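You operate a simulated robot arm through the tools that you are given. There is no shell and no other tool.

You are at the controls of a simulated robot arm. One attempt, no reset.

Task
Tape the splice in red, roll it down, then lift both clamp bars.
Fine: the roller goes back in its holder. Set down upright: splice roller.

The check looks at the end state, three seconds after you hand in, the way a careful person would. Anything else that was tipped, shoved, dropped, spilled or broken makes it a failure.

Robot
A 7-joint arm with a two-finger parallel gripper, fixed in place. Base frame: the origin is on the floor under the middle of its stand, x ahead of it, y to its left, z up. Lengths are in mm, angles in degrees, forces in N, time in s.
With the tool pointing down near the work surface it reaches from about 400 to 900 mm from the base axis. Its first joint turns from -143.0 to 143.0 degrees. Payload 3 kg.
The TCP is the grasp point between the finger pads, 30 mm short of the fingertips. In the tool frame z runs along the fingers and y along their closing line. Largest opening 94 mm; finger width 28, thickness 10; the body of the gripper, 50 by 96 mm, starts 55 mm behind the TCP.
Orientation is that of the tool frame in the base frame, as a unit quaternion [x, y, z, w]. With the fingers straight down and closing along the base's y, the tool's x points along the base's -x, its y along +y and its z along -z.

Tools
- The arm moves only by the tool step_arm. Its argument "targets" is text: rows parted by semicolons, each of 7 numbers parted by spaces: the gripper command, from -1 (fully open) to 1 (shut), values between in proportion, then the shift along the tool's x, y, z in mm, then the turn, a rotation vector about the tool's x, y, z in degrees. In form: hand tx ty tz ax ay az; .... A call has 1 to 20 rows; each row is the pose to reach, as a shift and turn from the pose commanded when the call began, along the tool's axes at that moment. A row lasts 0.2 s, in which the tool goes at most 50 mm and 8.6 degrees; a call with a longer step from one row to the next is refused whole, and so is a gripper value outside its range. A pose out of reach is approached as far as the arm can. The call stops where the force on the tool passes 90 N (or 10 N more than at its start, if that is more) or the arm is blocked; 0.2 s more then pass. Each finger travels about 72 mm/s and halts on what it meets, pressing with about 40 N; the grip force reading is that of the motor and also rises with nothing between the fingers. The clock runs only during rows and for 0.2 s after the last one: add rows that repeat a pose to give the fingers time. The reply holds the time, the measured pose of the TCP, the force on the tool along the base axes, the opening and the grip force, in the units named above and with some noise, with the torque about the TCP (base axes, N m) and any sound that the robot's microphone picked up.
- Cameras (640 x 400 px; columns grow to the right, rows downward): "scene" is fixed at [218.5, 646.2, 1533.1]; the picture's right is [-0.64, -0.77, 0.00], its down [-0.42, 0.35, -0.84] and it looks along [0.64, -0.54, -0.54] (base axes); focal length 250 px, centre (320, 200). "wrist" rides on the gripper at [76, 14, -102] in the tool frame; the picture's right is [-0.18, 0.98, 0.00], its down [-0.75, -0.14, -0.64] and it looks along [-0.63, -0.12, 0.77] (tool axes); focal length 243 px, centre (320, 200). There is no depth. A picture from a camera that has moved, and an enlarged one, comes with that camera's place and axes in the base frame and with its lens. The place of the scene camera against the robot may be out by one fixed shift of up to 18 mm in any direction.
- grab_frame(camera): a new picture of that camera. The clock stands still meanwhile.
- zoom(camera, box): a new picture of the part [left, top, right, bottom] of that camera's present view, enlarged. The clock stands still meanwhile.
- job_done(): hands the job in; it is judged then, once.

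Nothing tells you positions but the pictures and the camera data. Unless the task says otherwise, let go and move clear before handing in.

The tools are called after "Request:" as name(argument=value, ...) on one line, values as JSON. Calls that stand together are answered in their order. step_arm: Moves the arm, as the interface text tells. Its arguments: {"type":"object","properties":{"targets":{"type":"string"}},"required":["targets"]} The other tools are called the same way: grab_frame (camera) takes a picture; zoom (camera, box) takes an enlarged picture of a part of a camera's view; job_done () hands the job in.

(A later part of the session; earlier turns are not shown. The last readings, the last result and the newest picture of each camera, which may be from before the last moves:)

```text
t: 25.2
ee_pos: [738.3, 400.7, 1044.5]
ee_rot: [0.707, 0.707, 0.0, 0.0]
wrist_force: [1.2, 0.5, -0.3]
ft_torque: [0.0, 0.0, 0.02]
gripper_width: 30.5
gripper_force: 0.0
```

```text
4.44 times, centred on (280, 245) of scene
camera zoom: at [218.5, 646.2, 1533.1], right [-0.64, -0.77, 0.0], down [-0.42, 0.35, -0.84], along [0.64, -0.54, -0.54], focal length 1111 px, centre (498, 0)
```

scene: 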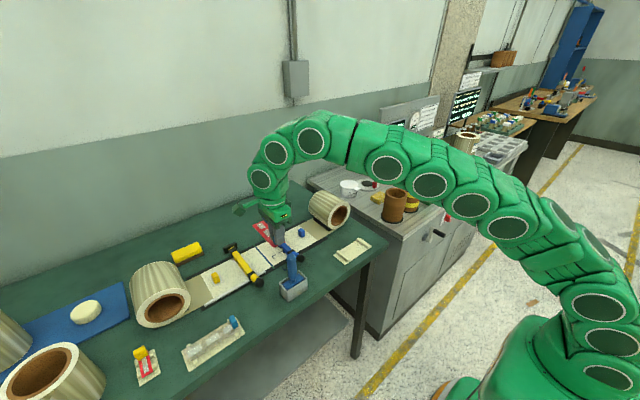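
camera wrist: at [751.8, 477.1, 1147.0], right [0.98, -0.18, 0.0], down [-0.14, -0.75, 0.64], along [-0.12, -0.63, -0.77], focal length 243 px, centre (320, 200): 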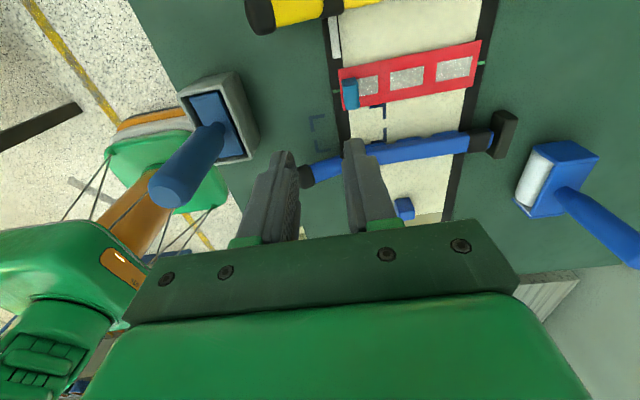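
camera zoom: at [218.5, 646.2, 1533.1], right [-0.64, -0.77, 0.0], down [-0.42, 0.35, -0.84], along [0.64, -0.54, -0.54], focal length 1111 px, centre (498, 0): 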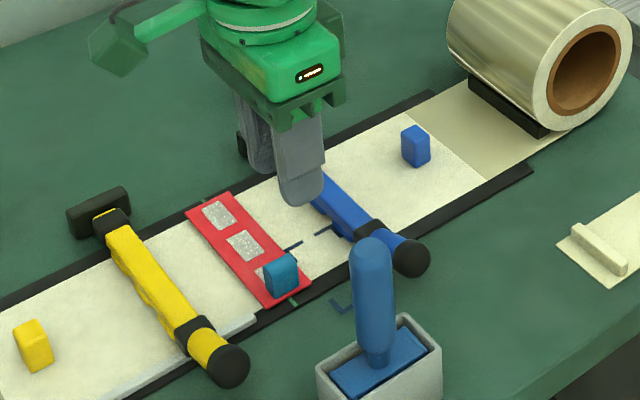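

The tape lies over the seam with its tab at the near edge. I'll zoom in to verify its final position and study the clamp hinges and roller.

Request:
zoom(camera="wrist", box=[300, 20, 520, 157])

Request:
zoom(camera="wrist", box=[440, 90, 640, 215])

Request:
zoom(camera="wrist", box=[140, 60, 270, 210])

```text
2.91 times, centred on (410, 88) of wrist
camera zoom: at [751.8, 477.1, 1147.0], right [0.98, -0.18, 0.0], down [-0.14, -0.75, 0.64], along [-0.12, -0.63, -0.77], focal length 706 px, centre (58, 524)
```

zoom: 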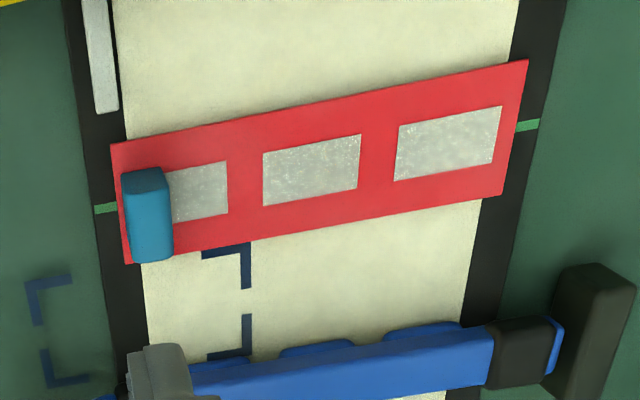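

```text
3.20 times, centred on (540, 152) of wrist
camera zoom: at [751.8, 477.1, 1147.0], right [0.98, -0.18, 0.0], down [-0.14, -0.75, 0.64], along [-0.12, -0.63, -0.77], focal length 776 px, centre (-384, 352)
```

zoom: 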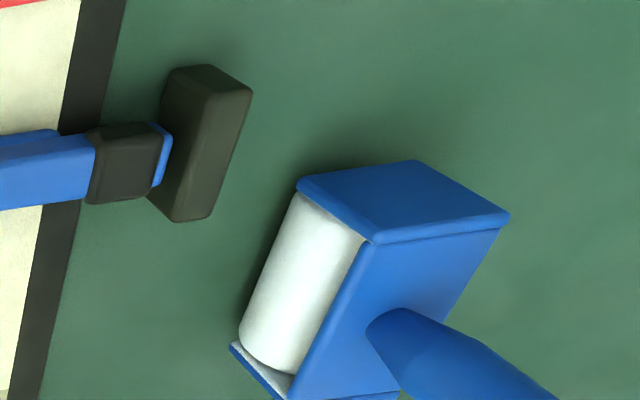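

```text
2.67 times, centred on (205, 135) of wrist
camera zoom: at [751.8, 477.1, 1147.0], right [0.98, -0.18, 0.0], down [-0.14, -0.75, 0.64], along [-0.12, -0.63, -0.77], focal length 647 px, centre (627, 373)
```

zoom: 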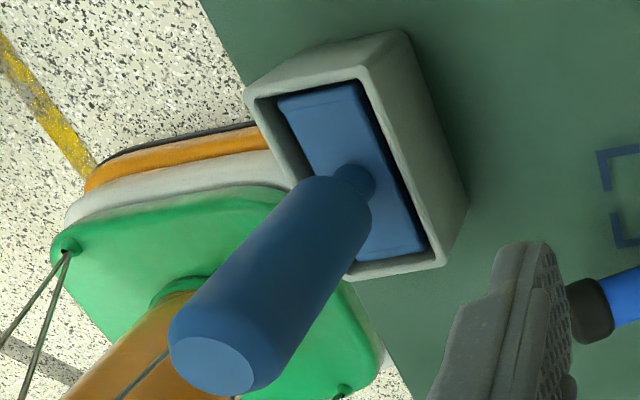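

The tape is square on the seam. Next the roller: I'll return the tool to its normal yaw, rise to z≈1110, then pitch it 45° outward, so the handle can be gripped and still reach the far tape end.

Request:
step_arm(targets="0.3 0 -4 -7 0 0 -8.2; 0.2 0 -8 -14 0 0 -16.4; 0 0 -12 -21 0 0 -24.5; -0.1 0 -16 -28 0 0 -32.7; -0.2 0 -20 -35 0 0 -40.9; -0.2 0 -24 -42 0 0 -49.1; -0.2 0 -28 -49 0 0 -57.3; -0.2 0 -32 -56 0 0 -65.5; -0.2 0 -36 -63 0 0 -73.6; -0.2 0 -38 -65 0 0 -81.8; -0.2 0 -38 -65 0 0 -90; -0.2 0 -38 -65 0 0 -90")

Request:
step_arm(targets="-0.2 0 0 0 0 -8 0; -0.2 0 0 0 0 -16 0; -0.2 0 0 0 0 -24 0; -0.2 0 0 0 0 -32 0; -0.2 0 0 0 0 -40 0; -0.2 0 0 0 0 -45 0; -0.2 0 0 0 0 -45 0")

Request:
grab_frame(camera="wrist")

Request:
grab_frame(camera="scene")

```text
t: 27.8
ee_pos: [700.6, 400.1, 1107.9]
ee_rot: [0.0, 1.0, -0.001, 0.0]
wrist_force: [0.8, 0.6, 0.7]
ft_torque: [0.03, -0.01, 0.02]
gripper_width: 56.6
gripper_force: 0.0
```

```text
t: 29.4
ee_pos: [699.8, 400.5, 1108.5]
ee_rot: [0.0, 0.924, 0.0, 0.383]
wrist_force: [0.9, -0.3, -0.3]
ft_torque: [0.03, 0.0, 0.0]
gripper_width: 56.1
gripper_force: 0.0
```

```text
taken
camera wrist: at [573.3, 415.0, 1127.7], right [0.13, 0.98, 0.13], down [0.08, -0.14, 0.99], along [0.99, -0.12, -0.1], focal length 243 px, centre (320, 200)
```

wrist: 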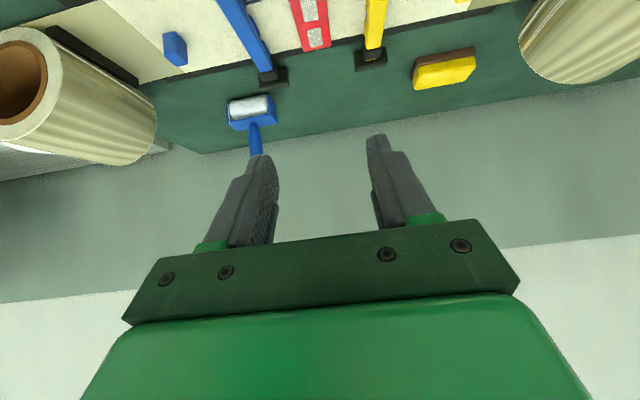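

```text
taken
```

scene: 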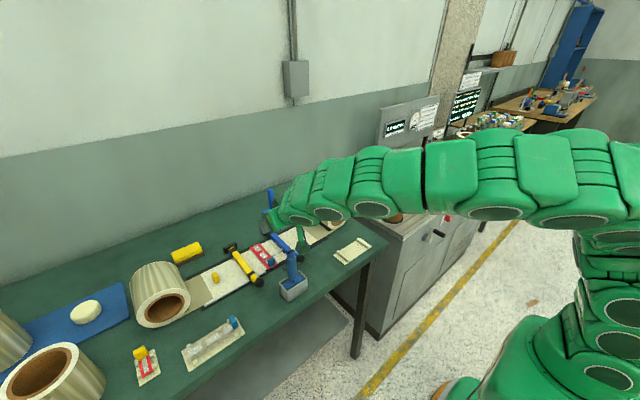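

The tilt works at (700, 400, 1108). I'll rehearse the far end of the rolling stroke in the air, with nothing held, to verify reach.

Request:
step_arm(targets="-0.2 -16 0 38 0 0 0; -0.2 -31 0 75 0 0 0; -0.2 -47 0 113 0 0 0; -0.2 -62 0 150 0 0 0; -0.2 -78 0 188 0 0 0; -0.2 -78 0 188 0 0 0")

Request:
grab_frame(camera="scene")

Request:
grab_frame(camera="wrist")

```text
t: 30.8
ee_pos: [889.6, 400.0, 1028.0]
ee_rot: [-0.001, 0.924, 0.0, 0.383]
wrist_force: [0.6, 0.8, -0.6]
ft_torque: [0.02, 0.0, 0.04]
gripper_width: 56.6
gripper_force: 0.0
```

```text
taken
```

scene: 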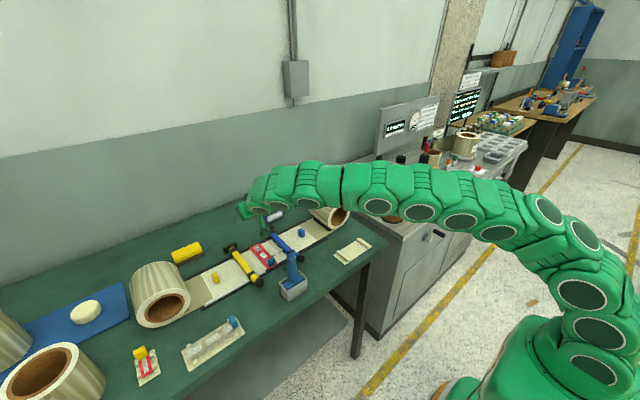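

```text
taken
camera wrist: at [761.6, 414.6, 1049.3], right [0.13, 0.98, 0.13], down [0.08, -0.14, 0.99], along [0.99, -0.12, -0.1], focal length 243 px, centre (320, 200)
```

wrist: 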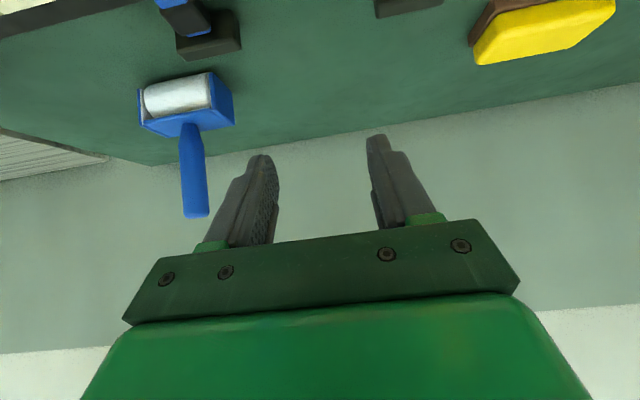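

Reach at the far end is fine. Now I go back up and over to a pre-grasp point behind and above the handle at (640, 400.5), fingers open about 56 mm to straddle it.

Request:
step_arm(targets="-0.2 14 0 -40 0 0 0; -0.2 28 0 -80 0 0 0; -0.2 41 0 -119 0 0 0; -0.2 55 0 -159 0 0 0; -0.2 69 0 -199 0 0 0; -0.2 102 0.5 -213 0 0 0; -0.2 134 0.5 -226 0 0 0; -0.2 167 0.5 -240 0 0 0; -0.2 200 0.5 -253 0 0 0; -0.2 200 0.5 -253 0 0 0")

Request:
grab_frame(camera="wrist")

Request:
zoom(camera="scene", box=[250, 200, 410, 310])

```text
t: 33.0
ee_pos: [568.0, 400.5, 1066.4]
ee_rot: [-0.001, 0.924, 0.0, 0.383]
wrist_force: [0.1, 0.0, -0.8]
ft_torque: [-0.02, -0.03, -0.02]
gripper_width: 56.3
gripper_force: 0.1
```

```text
taken
camera wrist: at [441.7, 415.2, 1086.6], right [0.13, 0.98, 0.13], down [0.08, -0.14, 0.99], along [0.99, -0.12, -0.1], focal length 243 px, centre (320, 200)
```

wrist: 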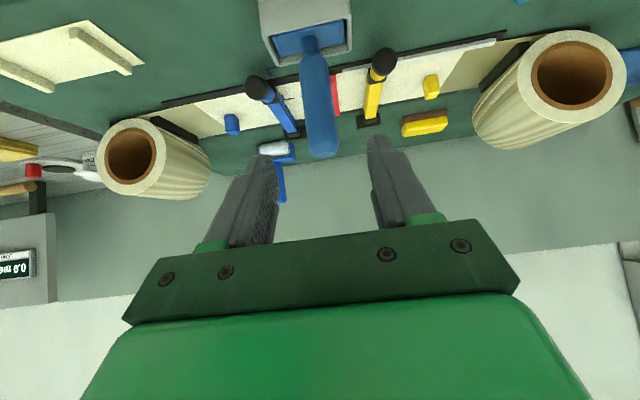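

```text
3.64 times, centred on (330, 255) of scene
camera zoom: at [218.5, 646.2, 1533.1], right [-0.64, -0.77, 0.0], down [-0.42, 0.35, -0.84], along [0.64, -0.54, -0.54], focal length 909 px, centre (284, 0)
```

zoom: 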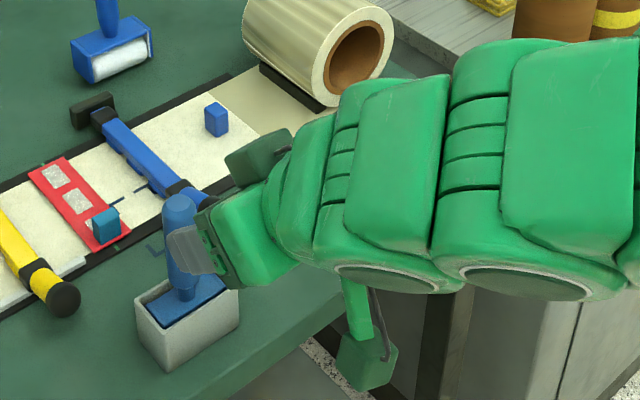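

The fingers straddle the handle line from behind. Zooming to measure the handle's lateral centre before sliding in.

Request:
zoom(camera="wrist", box=[230, 0, 410, 180])

```text
2.22 times, centred on (320, 90) of wrist
camera zoom: at [441.7, 415.2, 1086.6], right [0.13, 0.98, 0.13], down [0.08, -0.14, 0.99], along [0.99, -0.12, -0.1], focal length 539 px, centre (320, 444)
```

zoom: 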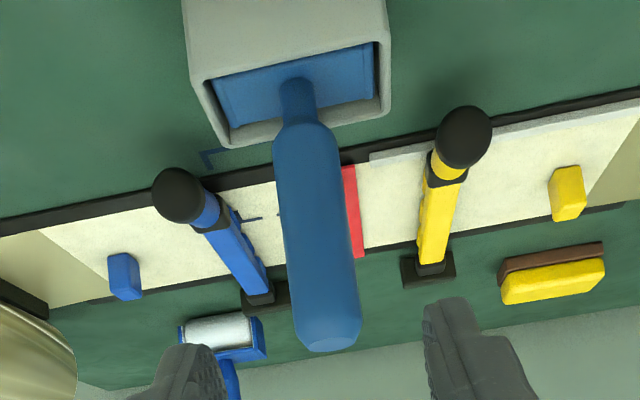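

The handle is centred at y≈400.8, about 25 mm thick. I'll slide in 102 mm along the tool axis so the handle sits between the pads, without gripping yet.

Request:
step_arm(targets="-0.2 0 0.3 30 0 0 0; -0.2 0 0.3 60 0 0 0; -0.2 0 0.3 90 0 0 0; -0.2 0 0.3 102 0 0 0; -0.2 0 0.3 102 0 0 0")

Request:
grab_frame(camera="wrist")

Request:
zoom(camera="scene", box=[250, 220, 378, 300])

```text
t: 34.2
ee_pos: [640.2, 400.2, 995.9]
ee_rot: [-0.001, 0.924, 0.001, 0.382]
wrist_force: [-0.2, 0.4, 0.3]
ft_torque: [0.0, -0.02, -0.03]
gripper_width: 56.4
gripper_force: 0.0
```

```text
taken
camera wrist: at [513.9, 415.3, 1015.0], right [0.13, 0.98, 0.13], down [0.08, -0.14, 0.99], along [0.99, -0.12, -0.1], focal length 243 px, centre (320, 200)
```

wrist: 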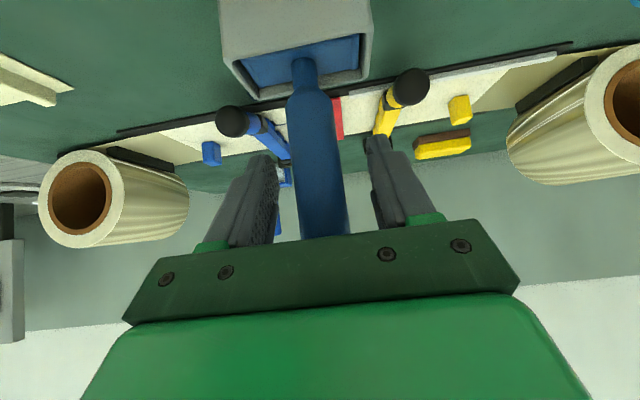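

```text
5.00 times, centred on (314, 260) of scene
camera zoom: at [218.5, 646.2, 1533.1], right [-0.64, -0.77, 0.0], down [-0.42, 0.35, -0.84], along [0.64, -0.54, -0.54], focal length 1250 px, centre (350, -100)
```

zoom: 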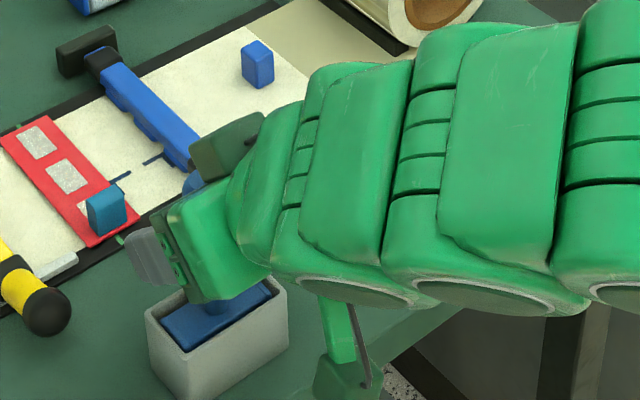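

The handle is between the pads with nothing touching. Closing on it.

Request:
step_arm(targets="0.2 0 0 0 0 0 0; 0.4 0 0 0 0 0 0; 1 0 0 0 0 0 0; 1 0 0 0 0 0 0; 1 0 0 0 0 0 0")

Request:
grab_frame(camera="wrist")

```text
t: 35.4
ee_pos: [639.3, 401.0, 995.2]
ee_rot: [0.0, 0.924, 0.0, 0.383]
wrist_force: [0.5, 0.2, 0.2]
ft_torque: [-0.01, -0.02, 0.0]
gripper_width: 29.6
gripper_force: 39.9
```

```text
taken
camera wrist: at [513.7, 415.2, 1015.1], right [0.13, 0.98, 0.13], down [0.08, -0.14, 0.99], along [0.99, -0.12, -0.1], focal length 243 px, centre (320, 200)
```

wrist: 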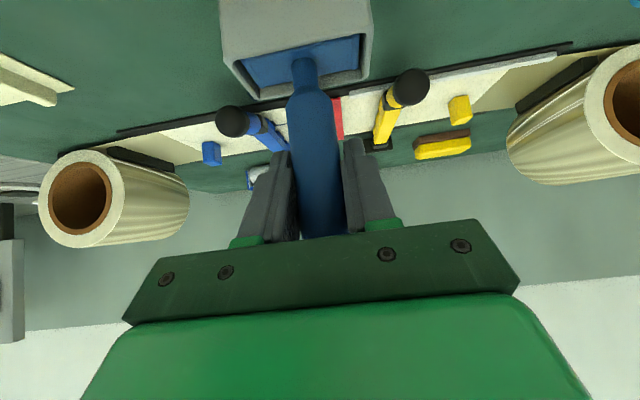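

Gripped at 29.6 mm. Lifting straight up out of the holder, gently at first.

Request:
step_arm(targets="1 -3.5 0 -3.5 0 0 0; 1 -7.1 0 -7.1 0 0 0; 1 -14.1 0 -14.1 0 0 0; 1 -14.1 0 -14.1 0 0 0")

Request:
grab_frame(camera="wrist")

Request:
zoom(camera="scene", box=[250, 220, 378, 300])

```text
t: 36.4
ee_pos: [639.9, 399.9, 1016.1]
ee_rot: [0.001, 0.924, -0.001, 0.382]
wrist_force: [-1.1, -0.4, -1.5]
ft_torque: [0.01, 0.02, 0.02]
gripper_width: 29.0
gripper_force: 39.9
```

```text
taken
camera wrist: at [513.2, 415.5, 1035.2], right [0.13, 0.98, 0.13], down [0.08, -0.14, 0.99], along [0.99, -0.12, -0.1], focal length 243 px, centre (320, 200)
```

wrist: 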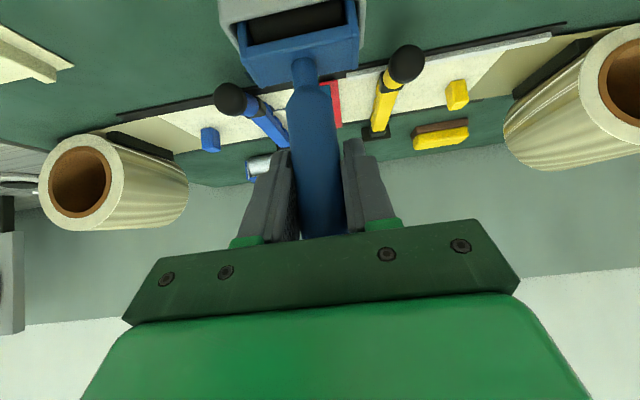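

```text
5.00 times, centred on (314, 260) of scene
camera zoom: at [218.5, 646.2, 1533.1], right [-0.64, -0.77, 0.0], down [-0.42, 0.35, -0.84], along [0.64, -0.54, -0.54], focal length 1250 px, centre (350, -100)
```

zoom: 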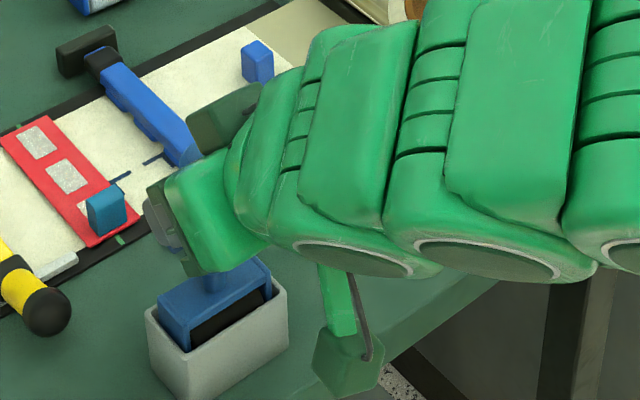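

It's coming out straight; a black rubber roller shows in the blue frame. Lifting on to clear the rim fully.

Request:
step_arm(targets="1 -14 0 -14 0 0 0; 1 -28 0 -28 0 0 0; 1 -42 0 -42 0 0 0; 1 -53 0 -53 0 0 0; 1 -53 0 -53 0 0 0")

Request:
grab_frame(camera="wrist")

Request:
zoom(camera="scene", box=[230, 200, 378, 300])

```text
t: 37.6
ee_pos: [639.5, 401.5, 1092.6]
ee_rot: [-0.001, 0.924, 0.0, 0.383]
wrist_force: [0.2, -0.6, -1.8]
ft_torque: [-0.01, -0.02, 0.0]
gripper_width: 29.2
gripper_force: 40.3
```

```text
taken
camera wrist: at [513.2, 415.9, 1111.5], right [0.13, 0.98, 0.13], down [0.08, -0.14, 0.99], along [0.99, -0.12, -0.1], focal length 243 px, centre (320, 200)
```

wrist: 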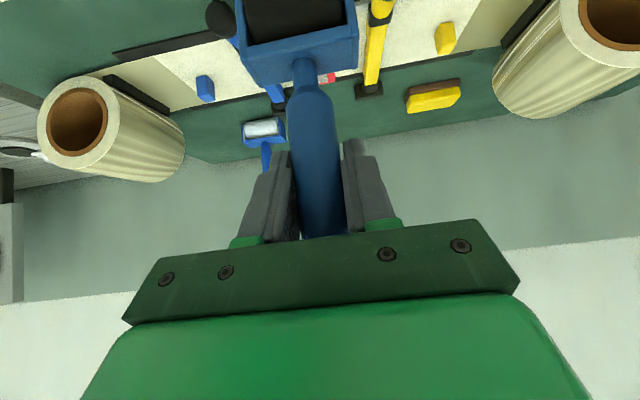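

```text
4.00 times, centred on (304, 250) of scene
camera zoom: at [218.5, 646.2, 1533.1], right [-0.64, -0.77, 0.0], down [-0.42, 0.35, -0.84], along [0.64, -0.54, -0.54], focal length 1000 px, centre (384, 0)
```

zoom: 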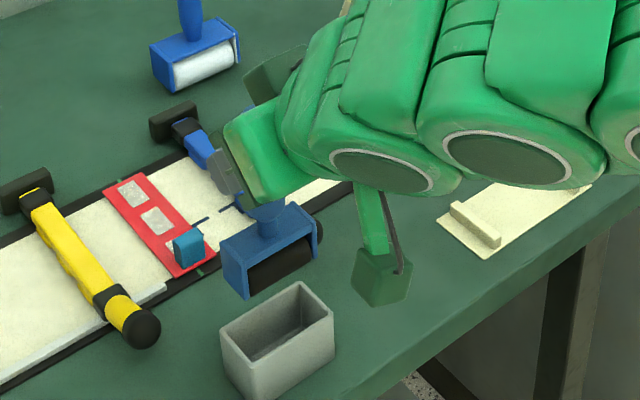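

The splice roller is free of the holder: a black roller in a U-frame, axis along y. I'll zoom in on its lower edge to judge its size.

Request:
zoom(camera="scene", box=[276, 240, 324, 280])

Request:
zoom(camera="wrist", box=[190, 0, 420, 140])

```text
10.00 times, centred on (300, 260) of scene
camera zoom: at [218.5, 646.2, 1533.1], right [-0.64, -0.77, 0.0], down [-0.42, 0.35, -0.84], along [0.64, -0.54, -0.54], focal length 2500 px, centre (520, -400)
```

zoom: 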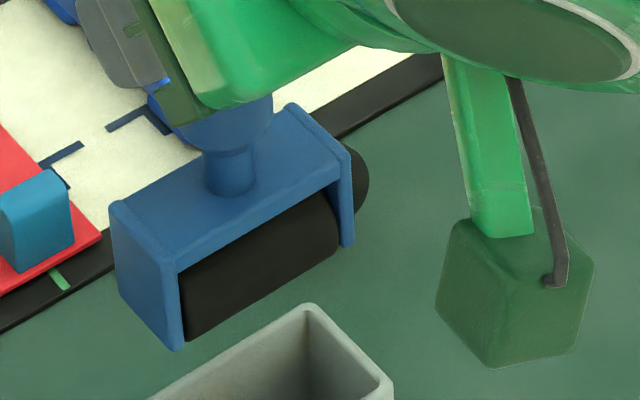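

```text
2.78 times, centred on (305, 70) of wrist
camera zoom: at [513.2, 415.9, 1111.5], right [0.13, 0.98, 0.13], down [0.08, -0.14, 0.99], along [0.99, -0.12, -0.1], focal length 675 px, centre (362, 562)
```

zoom: 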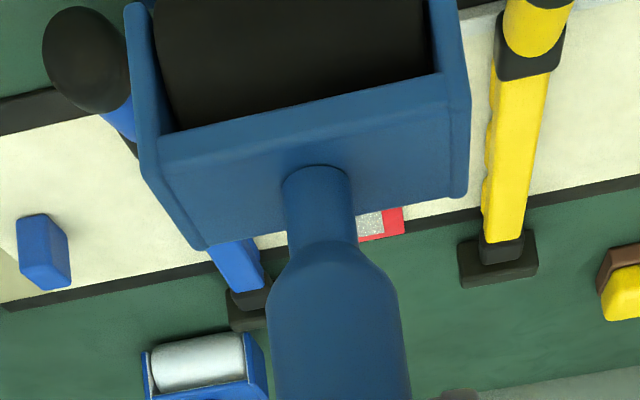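

The frame is about 58 mm wide and 28 mm deep, so it fits between the clamps. I'll carry it over the tape's middle, past the tab, staying above everything.

Request:
step_arm(targets="1 -27 0 27 0 0 0; 1 -48 0 62 0 0 0; 1 -66 0 103 0 0 0; 1 -80 0 142 0 0 0; 1 -91 0 177 0 0 0; 1 -91 0 177 0 0 0")

Request:
grab_frame(camera="wrist")

Request:
zoom(camera="scene", box=[210, 190, 338, 290])

```text
t: 39.0
ee_pos: [830.0, 400.5, 1030.0]
ee_rot: [0.0, 0.924, 0.0, 0.382]
wrist_force: [-0.2, -0.4, -1.8]
ft_torque: [-0.01, 0.03, -0.01]
gripper_width: 29.1
gripper_force: 39.9
```

```text
taken
camera wrist: at [703.0, 415.6, 1049.9], right [0.13, 0.98, 0.13], down [0.08, -0.14, 0.99], along [0.99, -0.12, -0.1], focal length 243 px, centre (320, 200)
```

wrist: 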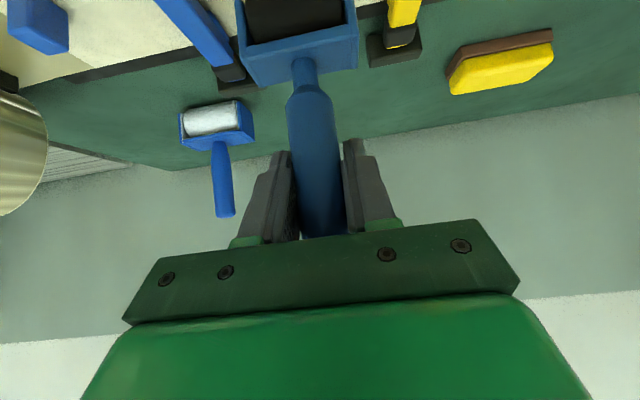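

```text
4.00 times, centred on (274, 240) of scene
camera zoom: at [218.5, 646.2, 1533.1], right [-0.64, -0.77, 0.0], down [-0.42, 0.35, -0.84], along [0.64, -0.54, -0.54], focal length 1000 px, centre (504, 40)
```

zoom: 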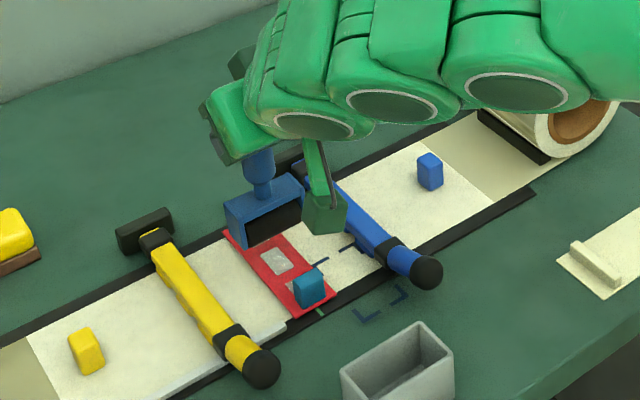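

The roller hangs upright above the tape's middle with its frame past the tab. Descending toward the tape, then feeling for contact.

Request:
step_arm(targets="1 7.1 0 7.1 0 0 0; 1 14.1 0 14.1 0 0 0; 1 17.7 0 17.7 0 0 0; 1 17.7 0 17.7 0 0 0")

Request:
zoom(camera="scene", box=[240, 220, 304, 270])

```text
t: 40.0
ee_pos: [829.2, 401.3, 1004.2]
ee_rot: [0.0, 0.924, 0.0, 0.382]
wrist_force: [0.4, 0.4, -2.3]
ft_torque: [-0.03, 0.0, -0.01]
gripper_width: 29.1
gripper_force: 39.7
```

```text
8.00 times, centred on (272, 245) of scene
camera zoom: at [218.5, 646.2, 1533.1], right [-0.64, -0.77, 0.0], down [-0.42, 0.35, -0.84], along [0.64, -0.54, -0.54], focal length 2000 px, centre (704, -160)
```

zoom: 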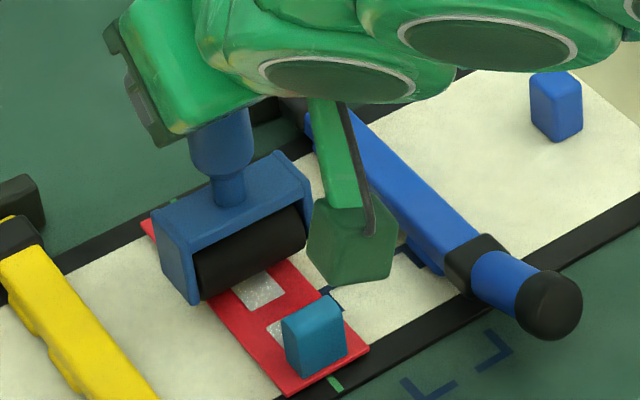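

The roller is a little above the tape. Stepping down 2–3 mm at a time.

Request:
step_arm(targets="1 1.4 0 1.4 0 0 0; 1 2.8 0 2.8 0 0 0; 1 2.8 0 2.8 0 0 0")

Request:
step_arm(targets="1 0.7 0 0.7 0 0 0; 1 1.4 0 1.4 0 0 0; 1 1.4 0 1.4 0 0 0")

```text
t: 40.8
ee_pos: [829.1, 401.6, 1000.9]
ee_rot: [0.0, 0.924, 0.001, 0.382]
wrist_force: [-0.8, 0.1, -1.9]
ft_torque: [-0.02, -0.01, 0.02]
gripper_width: 29.3
gripper_force: 39.9
```

```text
t: 41.6
ee_pos: [829.1, 400.5, 999.0]
ee_rot: [0.001, 0.924, 0.0, 0.384]
wrist_force: [0.7, -1.4, 10.4]
ft_torque: [0.08, -0.05, -0.04]
gripper_width: 29.6
gripper_force: 39.7
```

Contact at z≈999 with about 12 N. I'll add a little pressure and roll slowly back toward the tab, stopping short of it.

Request:
step_arm(targets="1 0.4 0 0.4 0 0 0; 1 4.6 0 -3.8 0 0 0; 1 8.9 0 -8.1 0 0 0; 1 13.1 0 -12.3 0 0 0; 1 17.4 0 -16.6 0 0 0; 1 17.4 0 -16.6 0 0 0")

Request:
zoom(camera="scene", box=[240, 220, 304, 270])

```text
t: 43.0
ee_pos: [803.9, 400.6, 998.6]
ee_rot: [0.0, 0.924, 0.0, 0.383]
wrist_force: [0.7, 1.5, 18.9]
ft_torque: [-0.12, -0.01, 0.04]
gripper_width: 29.4
gripper_force: 39.6
```

```text
8.00 times, centred on (272, 245) of scene
camera zoom: at [218.5, 646.2, 1533.1], right [-0.64, -0.77, 0.0], down [-0.42, 0.35, -0.84], along [0.64, -0.54, -0.54], focal length 2000 px, centre (704, -160)
```

zoom: 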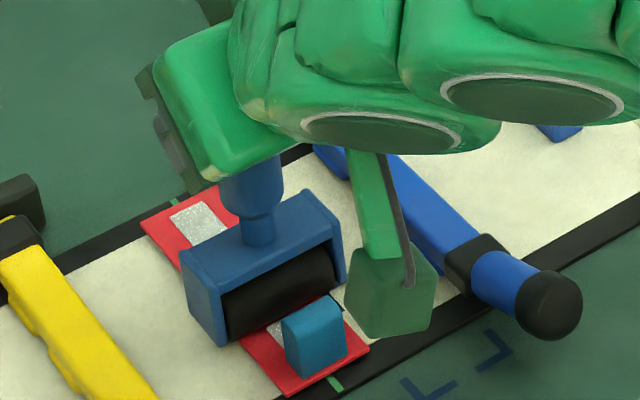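

Rolling works at about 20 N with the tape undisturbed. I'll creep a bit nearer the tab and watch the x-force.

Request:
step_arm(targets="1 3 0 -3 0 0 0; 1 6 0 -6 0 0 0; 1 6 0 -6 0 0 0")

Request:
zoom(camera="scene", box=[255, 235, 303, 270])

```text
t: 43.8
ee_pos: [794.9, 401.5, 997.9]
ee_rot: [-0.001, 0.924, 0.0, 0.383]
wrist_force: [0.4, -0.8, 16.0]
ft_torque: [0.24, 0.02, -0.02]
gripper_width: 29.3
gripper_force: 39.8
```

```text
11.43 times, centred on (279, 252) of scene
camera zoom: at [218.5, 646.2, 1533.1], right [-0.64, -0.77, 0.0], down [-0.42, 0.35, -0.84], along [0.64, -0.54, -0.54], focal length 2857 px, centre (789, -400)
```

zoom: 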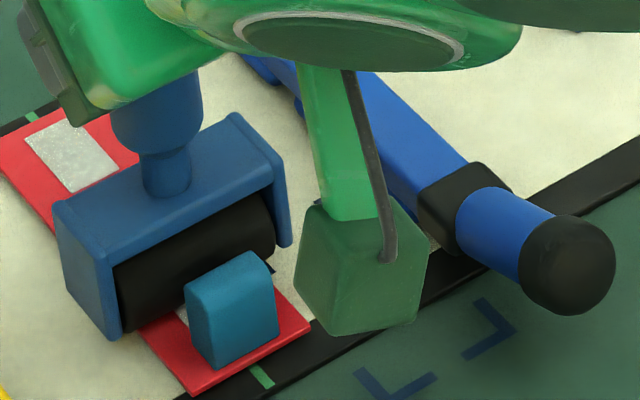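

A small gap to the tab remains. I'll take 4 mm more, then roll slowly the whole way to the far end of the tape.

Request:
step_arm(targets="1 1.5 0 -1.5 0 0 0; 1 3 0 -3 0 0 0; 1 3 0 -3 0 0 0")

Request:
step_arm(targets="1 -4.8 0 5.2 0 0 0; 1 -9.8 0 10.2 0 0 0; 1 -14.8 0 15.2 0 0 0; 1 -19.8 0 20.2 0 0 0; 1 -24.8 0 25.2 0 0 0; 1 -29.8 0 30.2 0 0 0; 1 -34.8 0 35.2 0 0 0; 1 -34.8 0 35.2 0 0 0")

Request:
zoom(camera="scene", box=[240, 210, 304, 270])

```text
t: 44.6
ee_pos: [792.0, 401.5, 998.2]
ee_rot: [-0.001, 0.924, 0.0, 0.383]
wrist_force: [-0.3, -0.5, 10.1]
ft_torque: [-0.18, 0.03, -0.01]
gripper_width: 29.4
gripper_force: 39.6
```

```text
t: 46.4
ee_pos: [841.3, 401.7, 998.6]
ee_rot: [-0.001, 0.923, 0.0, 0.384]
wrist_force: [0.7, 0.5, 2.0]
ft_torque: [0.11, -0.01, -0.01]
gripper_width: 29.2
gripper_force: 40.1
```

```text
6.67 times, centred on (272, 240) of scene
camera zoom: at [218.5, 646.2, 1533.1], right [-0.64, -0.77, 0.0], down [-0.42, 0.35, -0.84], along [0.64, -0.54, -0.54], focal length 1667 px, centre (640, -67)
```

zoom: 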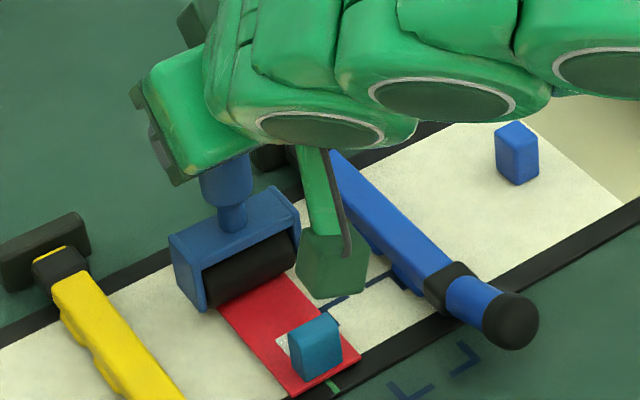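

The pale patches vanish where the roller has passed, so rolling is taking effect; but the press force has dropped to a few N. I'll press about 1 mm further and check.

Request:
step_arm(targets="1 0.4 0 0.4 0 0 0; 1 0.7 0 0.7 0 0 0; 1 0.7 0 0.7 0 0 0")

Request:
zoom(camera="scene", box=[255, 235, 303, 270])

```text
t: 47.2
ee_pos: [842.9, 402.1, 997.7]
ee_rot: [0.0, 0.924, 0.0, 0.383]
wrist_force: [0.1, -0.5, 12.6]
ft_torque: [0.17, -0.01, 0.0]
gripper_width: 29.3
gripper_force: 40.0
```

```text
11.43 times, centred on (279, 252) of scene
camera zoom: at [218.5, 646.2, 1533.1], right [-0.64, -0.77, 0.0], down [-0.42, 0.35, -0.84], along [0.64, -0.54, -0.54], focal length 2857 px, centre (789, -400)
```

zoom: 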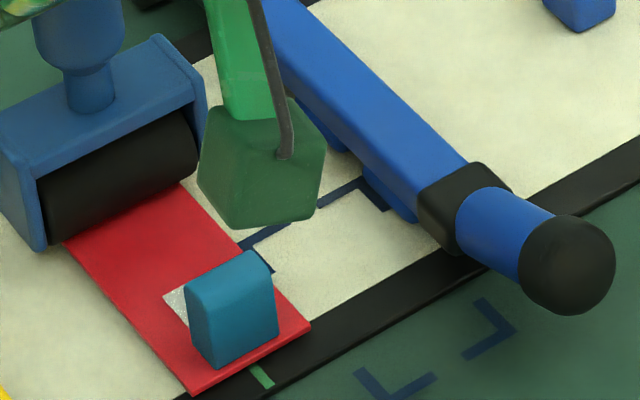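

Middle patch is gone; part of the patch beside the tab is left. I'll continue at slightly more pressure to the far end first.

Request:
step_arm(targets="1 -3.1 0 3.9 0 0 0; 1 -6.6 0 7.4 0 0 0; 1 -10.1 0 10.9 0 0 0; 1 -13.6 0 14.4 0 0 0; 1 -13.6 0 14.4 0 0 0")

Request:
step_arm(targets="1 -3.4 0 3.6 0 0 0; 1 -6.9 0 7.1 0 0 0; 1 -10.4 0 10.6 0 0 0; 1 -13.9 0 14.1 0 0 0; 1 -17.4 0 17.6 0 0 0; 1 -17.4 0 17.6 0 0 0")

Request:
zoom(camera="scene", box=[230, 200, 310, 270])

```text
t: 48.4
ee_pos: [860.7, 401.1, 996.0]
ee_rot: [-0.001, 0.924, 0.001, 0.383]
wrist_force: [-0.2, -1.8, 5.7]
ft_torque: [0.02, 0.07, 0.04]
gripper_width: 29.1
gripper_force: 39.9
```

```text
t: 49.8
ee_pos: [886.1, 401.4, 996.5]
ee_rot: [0.0, 0.924, 0.0, 0.383]
wrist_force: [0.6, 0.4, 2.2]
ft_torque: [0.04, -0.02, -0.01]
gripper_width: 29.4
gripper_force: 39.7
```

```text
5.71 times, centred on (270, 235) of scene
camera zoom: at [218.5, 646.2, 1533.1], right [-0.64, -0.77, 0.0], down [-0.42, 0.35, -0.84], along [0.64, -0.54, -0.54], focal length 1429 px, centre (606, 0)
```

zoom: 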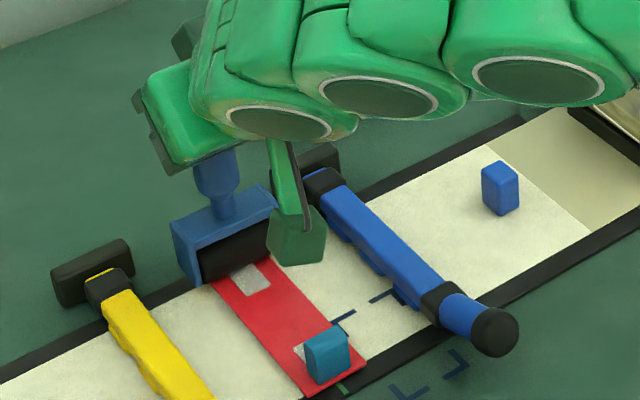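

The far patch is still pale since the force had faded to ~4 N — the handle creeps a little in the grip under load. I'll press again to about 20 N and roll back, adding pressure as I go.

Request:
step_arm(targets="1 0.5 0 0.5 0 0 0; 1 1.0 0 1.0 0 0 0; 1 1.0 0 1.0 0 0 0")

```text
t: 50.6
ee_pos: [887.2, 401.8, 997.2]
ee_rot: [-0.001, 0.923, 0.001, 0.384]
wrist_force: [0.3, -1.4, 16.0]
ft_torque: [0.22, -0.07, -0.04]
gripper_width: 29.4
gripper_force: 40.0
```

Contact about 18 N. Rolling back toward the near end with a slight downward feed.

Request:
step_arm(targets="1 4.5 0 -4 0 0 0; 1 9 0 -8 0 0 0; 1 13.5 0 -12 0 0 0; 1 18 0 -16 0 0 0")

Request:
zoom(camera="scene", box=[230, 200, 310, 270])

```text
t: 51.6
ee_pos: [863.1, 402.0, 992.8]
ee_rot: [0.0, 0.924, 0.0, 0.383]
wrist_force: [2.7, -2.7, 23.7]
ft_torque: [0.08, -0.37, -0.13]
gripper_width: 29.7
gripper_force: 40.0
```

```text
5.71 times, centred on (270, 235) of scene
camera zoom: at [218.5, 646.2, 1533.1], right [-0.64, -0.77, 0.0], down [-0.42, 0.35, -0.84], along [0.64, -0.54, -0.54], focal length 1429 px, centre (606, 0)
```

zoom: 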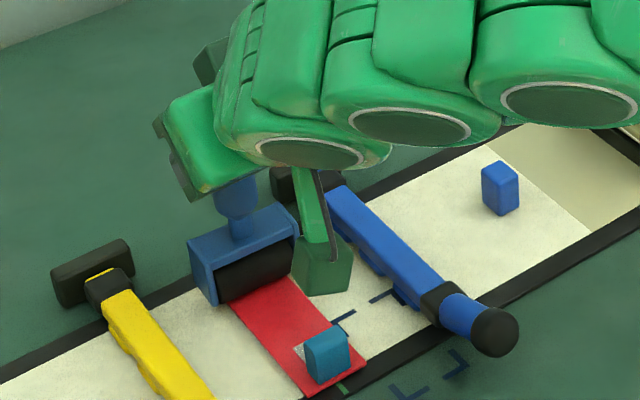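

The far patch now seems gone, but the handle has slid several mm in the grip (z≈993). I'll check the roller's attitude with the wrist camera.

Request:
grab_frame(camera="wrist")

Request:
zoom(camera="scene", box=[244, 215, 292, 255])

```text
taken
camera wrist: at [736.0, 415.7, 1013.6], right [0.13, 0.98, 0.13], down [0.08, -0.14, 0.99], along [0.99, -0.12, -0.09], focal length 243 px, centre (320, 200)
```

wrist: 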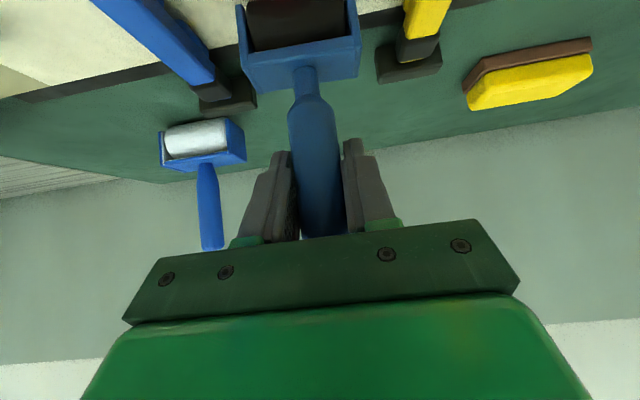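

```text
10.00 times, centred on (268, 235) of scene
camera zoom: at [218.5, 646.2, 1533.1], right [-0.64, -0.77, 0.0], down [-0.42, 0.35, -0.84], along [0.64, -0.54, -0.54], focal length 2500 px, centre (840, -150)
```

zoom: 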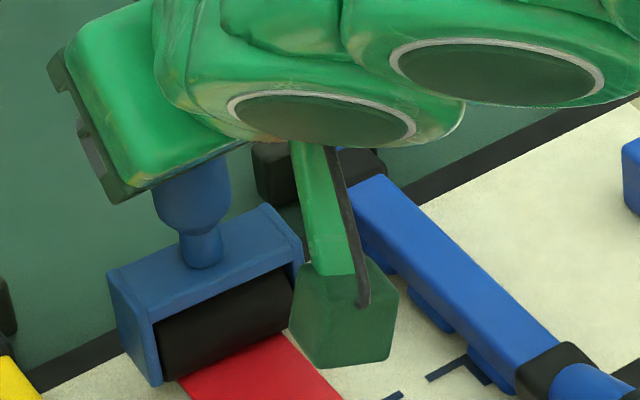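

The roller stays upright, only shifted a few mm up in the grip. I'll keep rolling back to the tab at about 20 N.

Request:
step_arm(targets="1 4.3 0 -4.2 0 0 0; 1 8.6 0 -8.4 0 0 0; 1 12.9 0 -12.6 0 0 0; 1 17.2 0 -16.8 0 0 0; 1 21.5 0 -21 0 0 0; 1 25.8 0 -25.2 0 0 0")

Request:
zoom(camera="scene", box=[230, 200, 310, 270])

```text
t: 53.0
ee_pos: [826.3, 401.7, 994.3]
ee_rot: [-0.001, 0.924, 0.0, 0.383]
wrist_force: [1.2, 0.5, 9.3]
ft_torque: [0.27, -0.25, -0.01]
gripper_width: 29.2
gripper_force: 39.9
```

```text
5.71 times, centred on (270, 235) of scene
camera zoom: at [218.5, 646.2, 1533.1], right [-0.64, -0.77, 0.0], down [-0.42, 0.35, -0.84], along [0.64, -0.54, -0.54], focal length 1429 px, centre (606, 0)
```

zoom: 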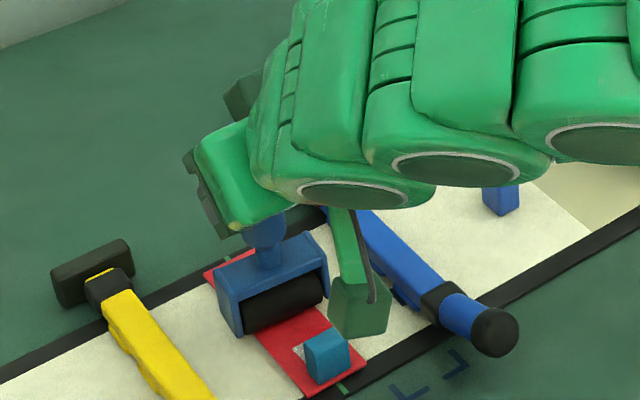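

Far patch is red now. Continuing toward the tab with a bit more pressure.

Request:
step_arm(targets="1 3.9 0 -3.1 0 0 0; 1 7.8 0 -6.2 0 0 0; 1 11.5 0 -9.7 0 0 0; 1 15.2 0 -13.2 0 0 0; 1 15.2 0 -13.2 0 0 0")

Request:
zoom(camera="scene", box=[230, 200, 310, 270])

```text
t: 54.2
ee_pos: [805.5, 400.6, 992.9]
ee_rot: [0.0, 0.923, 0.0, 0.384]
wrist_force: [-1.1, -0.1, 14.5]
ft_torque: [0.24, -0.03, -0.02]
gripper_width: 28.8
gripper_force: 39.7
```

```text
5.71 times, centred on (270, 235) of scene
camera zoom: at [218.5, 646.2, 1533.1], right [-0.64, -0.77, 0.0], down [-0.42, 0.35, -0.84], along [0.64, -0.54, -0.54], focal length 1429 px, centre (606, 0)
```

zoom: 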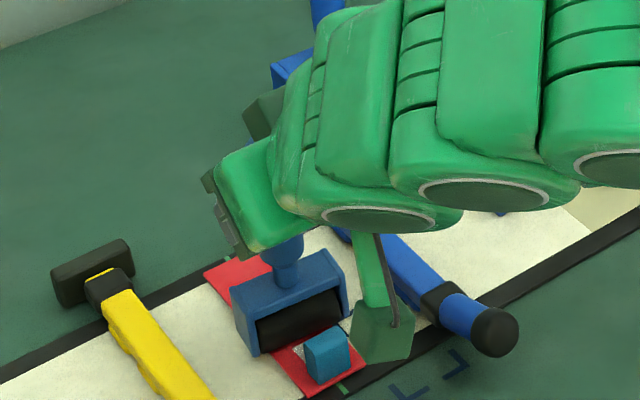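

Two patches are gone; only the one beside the tab is left. I'll press to ~20 N and roll up close to the tab.

Request:
step_arm(targets="1 0.5 0 0.5 0 0 0; 1 3.2 0 -1.8 0 0 0; 1 5.9 0 -4.1 0 0 0; 1 8.6 0 -6.4 0 0 0; 1 8.6 0 -6.4 0 0 0")

Request:
zoom(camera="scene", box=[255, 235, 303, 270])

```text
t: 55.4
ee_pos: [795.7, 400.4, 990.3]
ee_rot: [0.0, 0.924, 0.0, 0.382]
wrist_force: [0.7, -0.4, 18.0]
ft_torque: [0.21, -0.29, -0.11]
gripper_width: 28.9
gripper_force: 40.0
```

```text
11.43 times, centred on (279, 252) of scene
camera zoom: at [218.5, 646.2, 1533.1], right [-0.64, -0.77, 0.0], down [-0.42, 0.35, -0.84], along [0.64, -0.54, -0.54], focal length 2857 px, centre (789, -400)
```

zoom: 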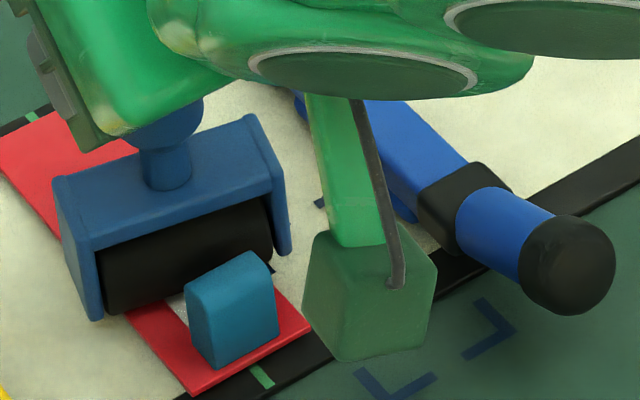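

I want to make sure the roller isn't tilting in the grip — checking with the wrist view.

Request:
zoom(camera="wrist", box=[190, 0, 420, 140])

Request:
zoom(camera="scene", box=[247, 228, 295, 268])

```text
2.78 times, centred on (305, 70) of wrist
camera zoom: at [668.8, 415.3, 1009.6], right [0.13, 0.98, 0.13], down [0.08, -0.14, 0.99], along [0.99, -0.12, -0.1], focal length 675 px, centre (362, 562)
```

zoom: 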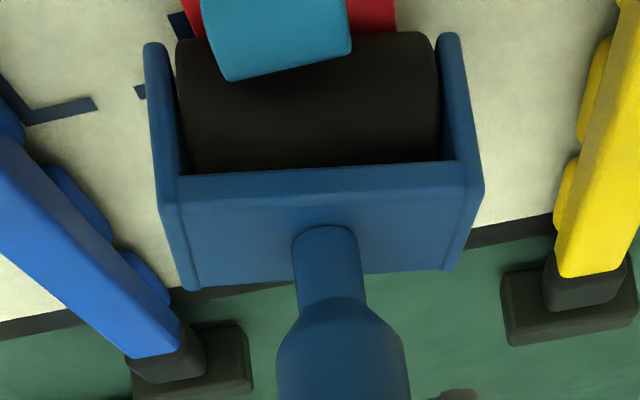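

```text
10.00 times, centred on (271, 248) of scene
camera zoom: at [218.5, 646.2, 1533.1], right [-0.64, -0.77, 0.0], down [-0.42, 0.35, -0.84], along [0.64, -0.54, -0.54], focal length 2500 px, centre (810, -280)
```

zoom: 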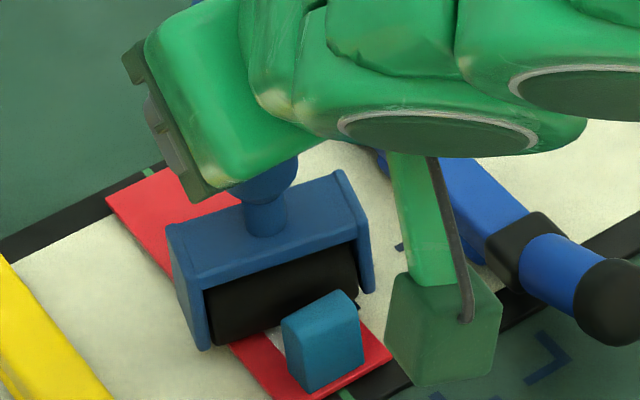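

The roller frame has yawed about 10° about its handle in the grip. I'll lift it slightly off the tape, turn the tool +10° about vertical to square it again, and look at the tape.

Request:
step_arm(targets="1 -3.5 0 -3.5 0 0 0; 1 -17.6 0 -3.6 0 0 0; 1 -35 0 -7 0 0 0; 1 -35 0 -7 0 0 0")

Request:
step_arm(targets="1 0 0 0 -3.5 0 -3.5; 1 0 0 0 -7.07 0 -7.07; 1 0 0 0 -7.07 0 -7.07")

Request:
grab_frame(camera="wrist")

Request:
zoom(camera="scene", box=[235, 215, 303, 270])

```text
t: 56.4
ee_pos: [815.6, 398.5, 1021.3]
ee_rot: [-0.001, 0.924, 0.001, 0.382]
wrist_force: [-0.7, -0.1, -1.4]
ft_torque: [-0.03, -0.03, 0.01]
gripper_width: 28.5
gripper_force: 40.2
```

```text
t: 57.2
ee_pos: [815.6, 400.8, 1020.1]
ee_rot: [-0.082, 0.92, 0.034, 0.381]
wrist_force: [0.4, -1.0, -0.8]
ft_torque: [0.0, -0.01, -0.02]
gripper_width: 28.8
gripper_force: 40.2
```

```text
taken
camera wrist: at [688.9, 393.3, 1039.7], right [-0.04, 0.99, 0.13], down [0.1, -0.13, 0.99], along [0.99, 0.06, -0.1], focal length 243 px, centre (320, 200)
```

wrist: 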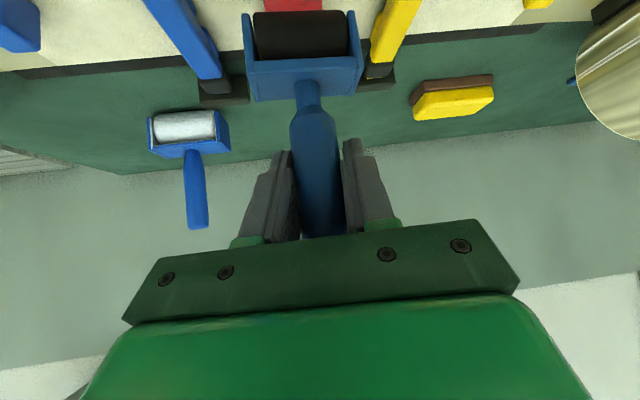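

```text
7.27 times, centred on (269, 242) of scene
camera zoom: at [218.5, 646.2, 1533.1], right [-0.64, -0.77, 0.0], down [-0.42, 0.35, -0.84], along [0.64, -0.54, -0.54], focal length 1818 px, centre (691, -109)
```

zoom: 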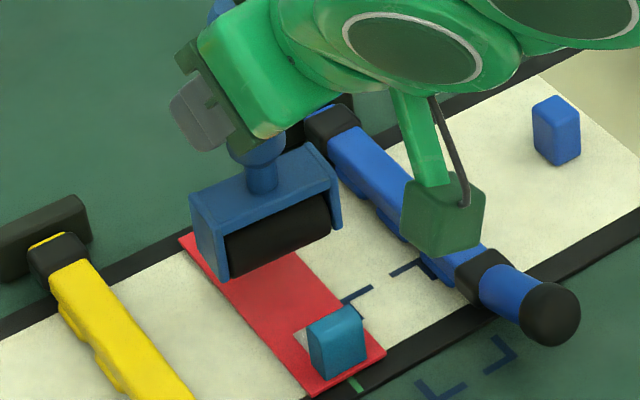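

Frame looks nearly square. I'll zoom to compute its yaw precisely and check the remaining pale patch.

Request:
zoom(camera="wrist", box=[225, 0, 385, 120])

Request:
zoom(camera="scene", box=[262, 240, 302, 272])

```text
3.33 times, centred on (305, 60) of wrist
camera zoom: at [688.9, 393.3, 1039.7], right [-0.04, 0.99, 0.13], down [0.1, -0.13, 0.99], along [0.99, 0.06, -0.1], focal length 809 px, centre (370, 667)
```

zoom: 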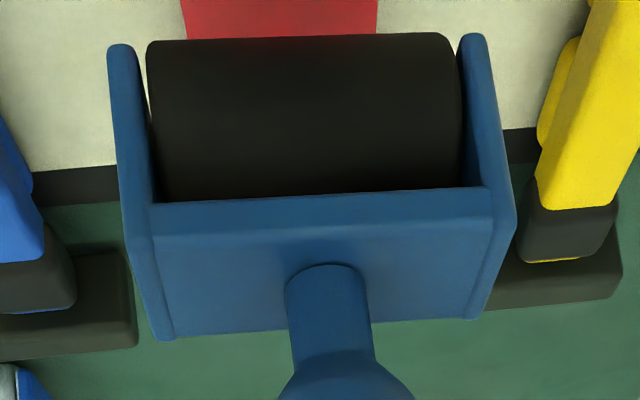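

```text
12.50 times, centred on (282, 256) of scene
camera zoom: at [218.5, 646.2, 1533.1], right [-0.64, -0.77, 0.0], down [-0.42, 0.35, -0.84], along [0.64, -0.54, -0.54], focal length 3125 px, centre (795, -500)
```

zoom: 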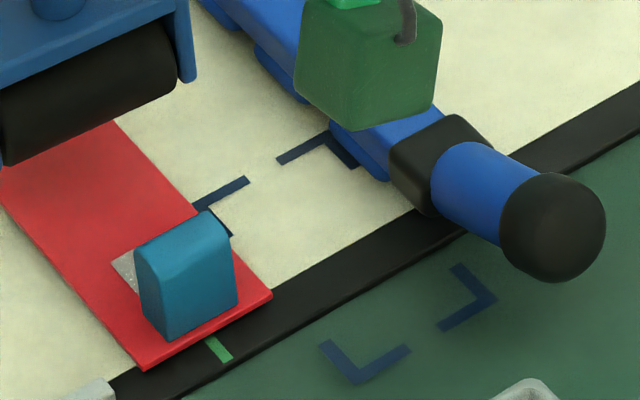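

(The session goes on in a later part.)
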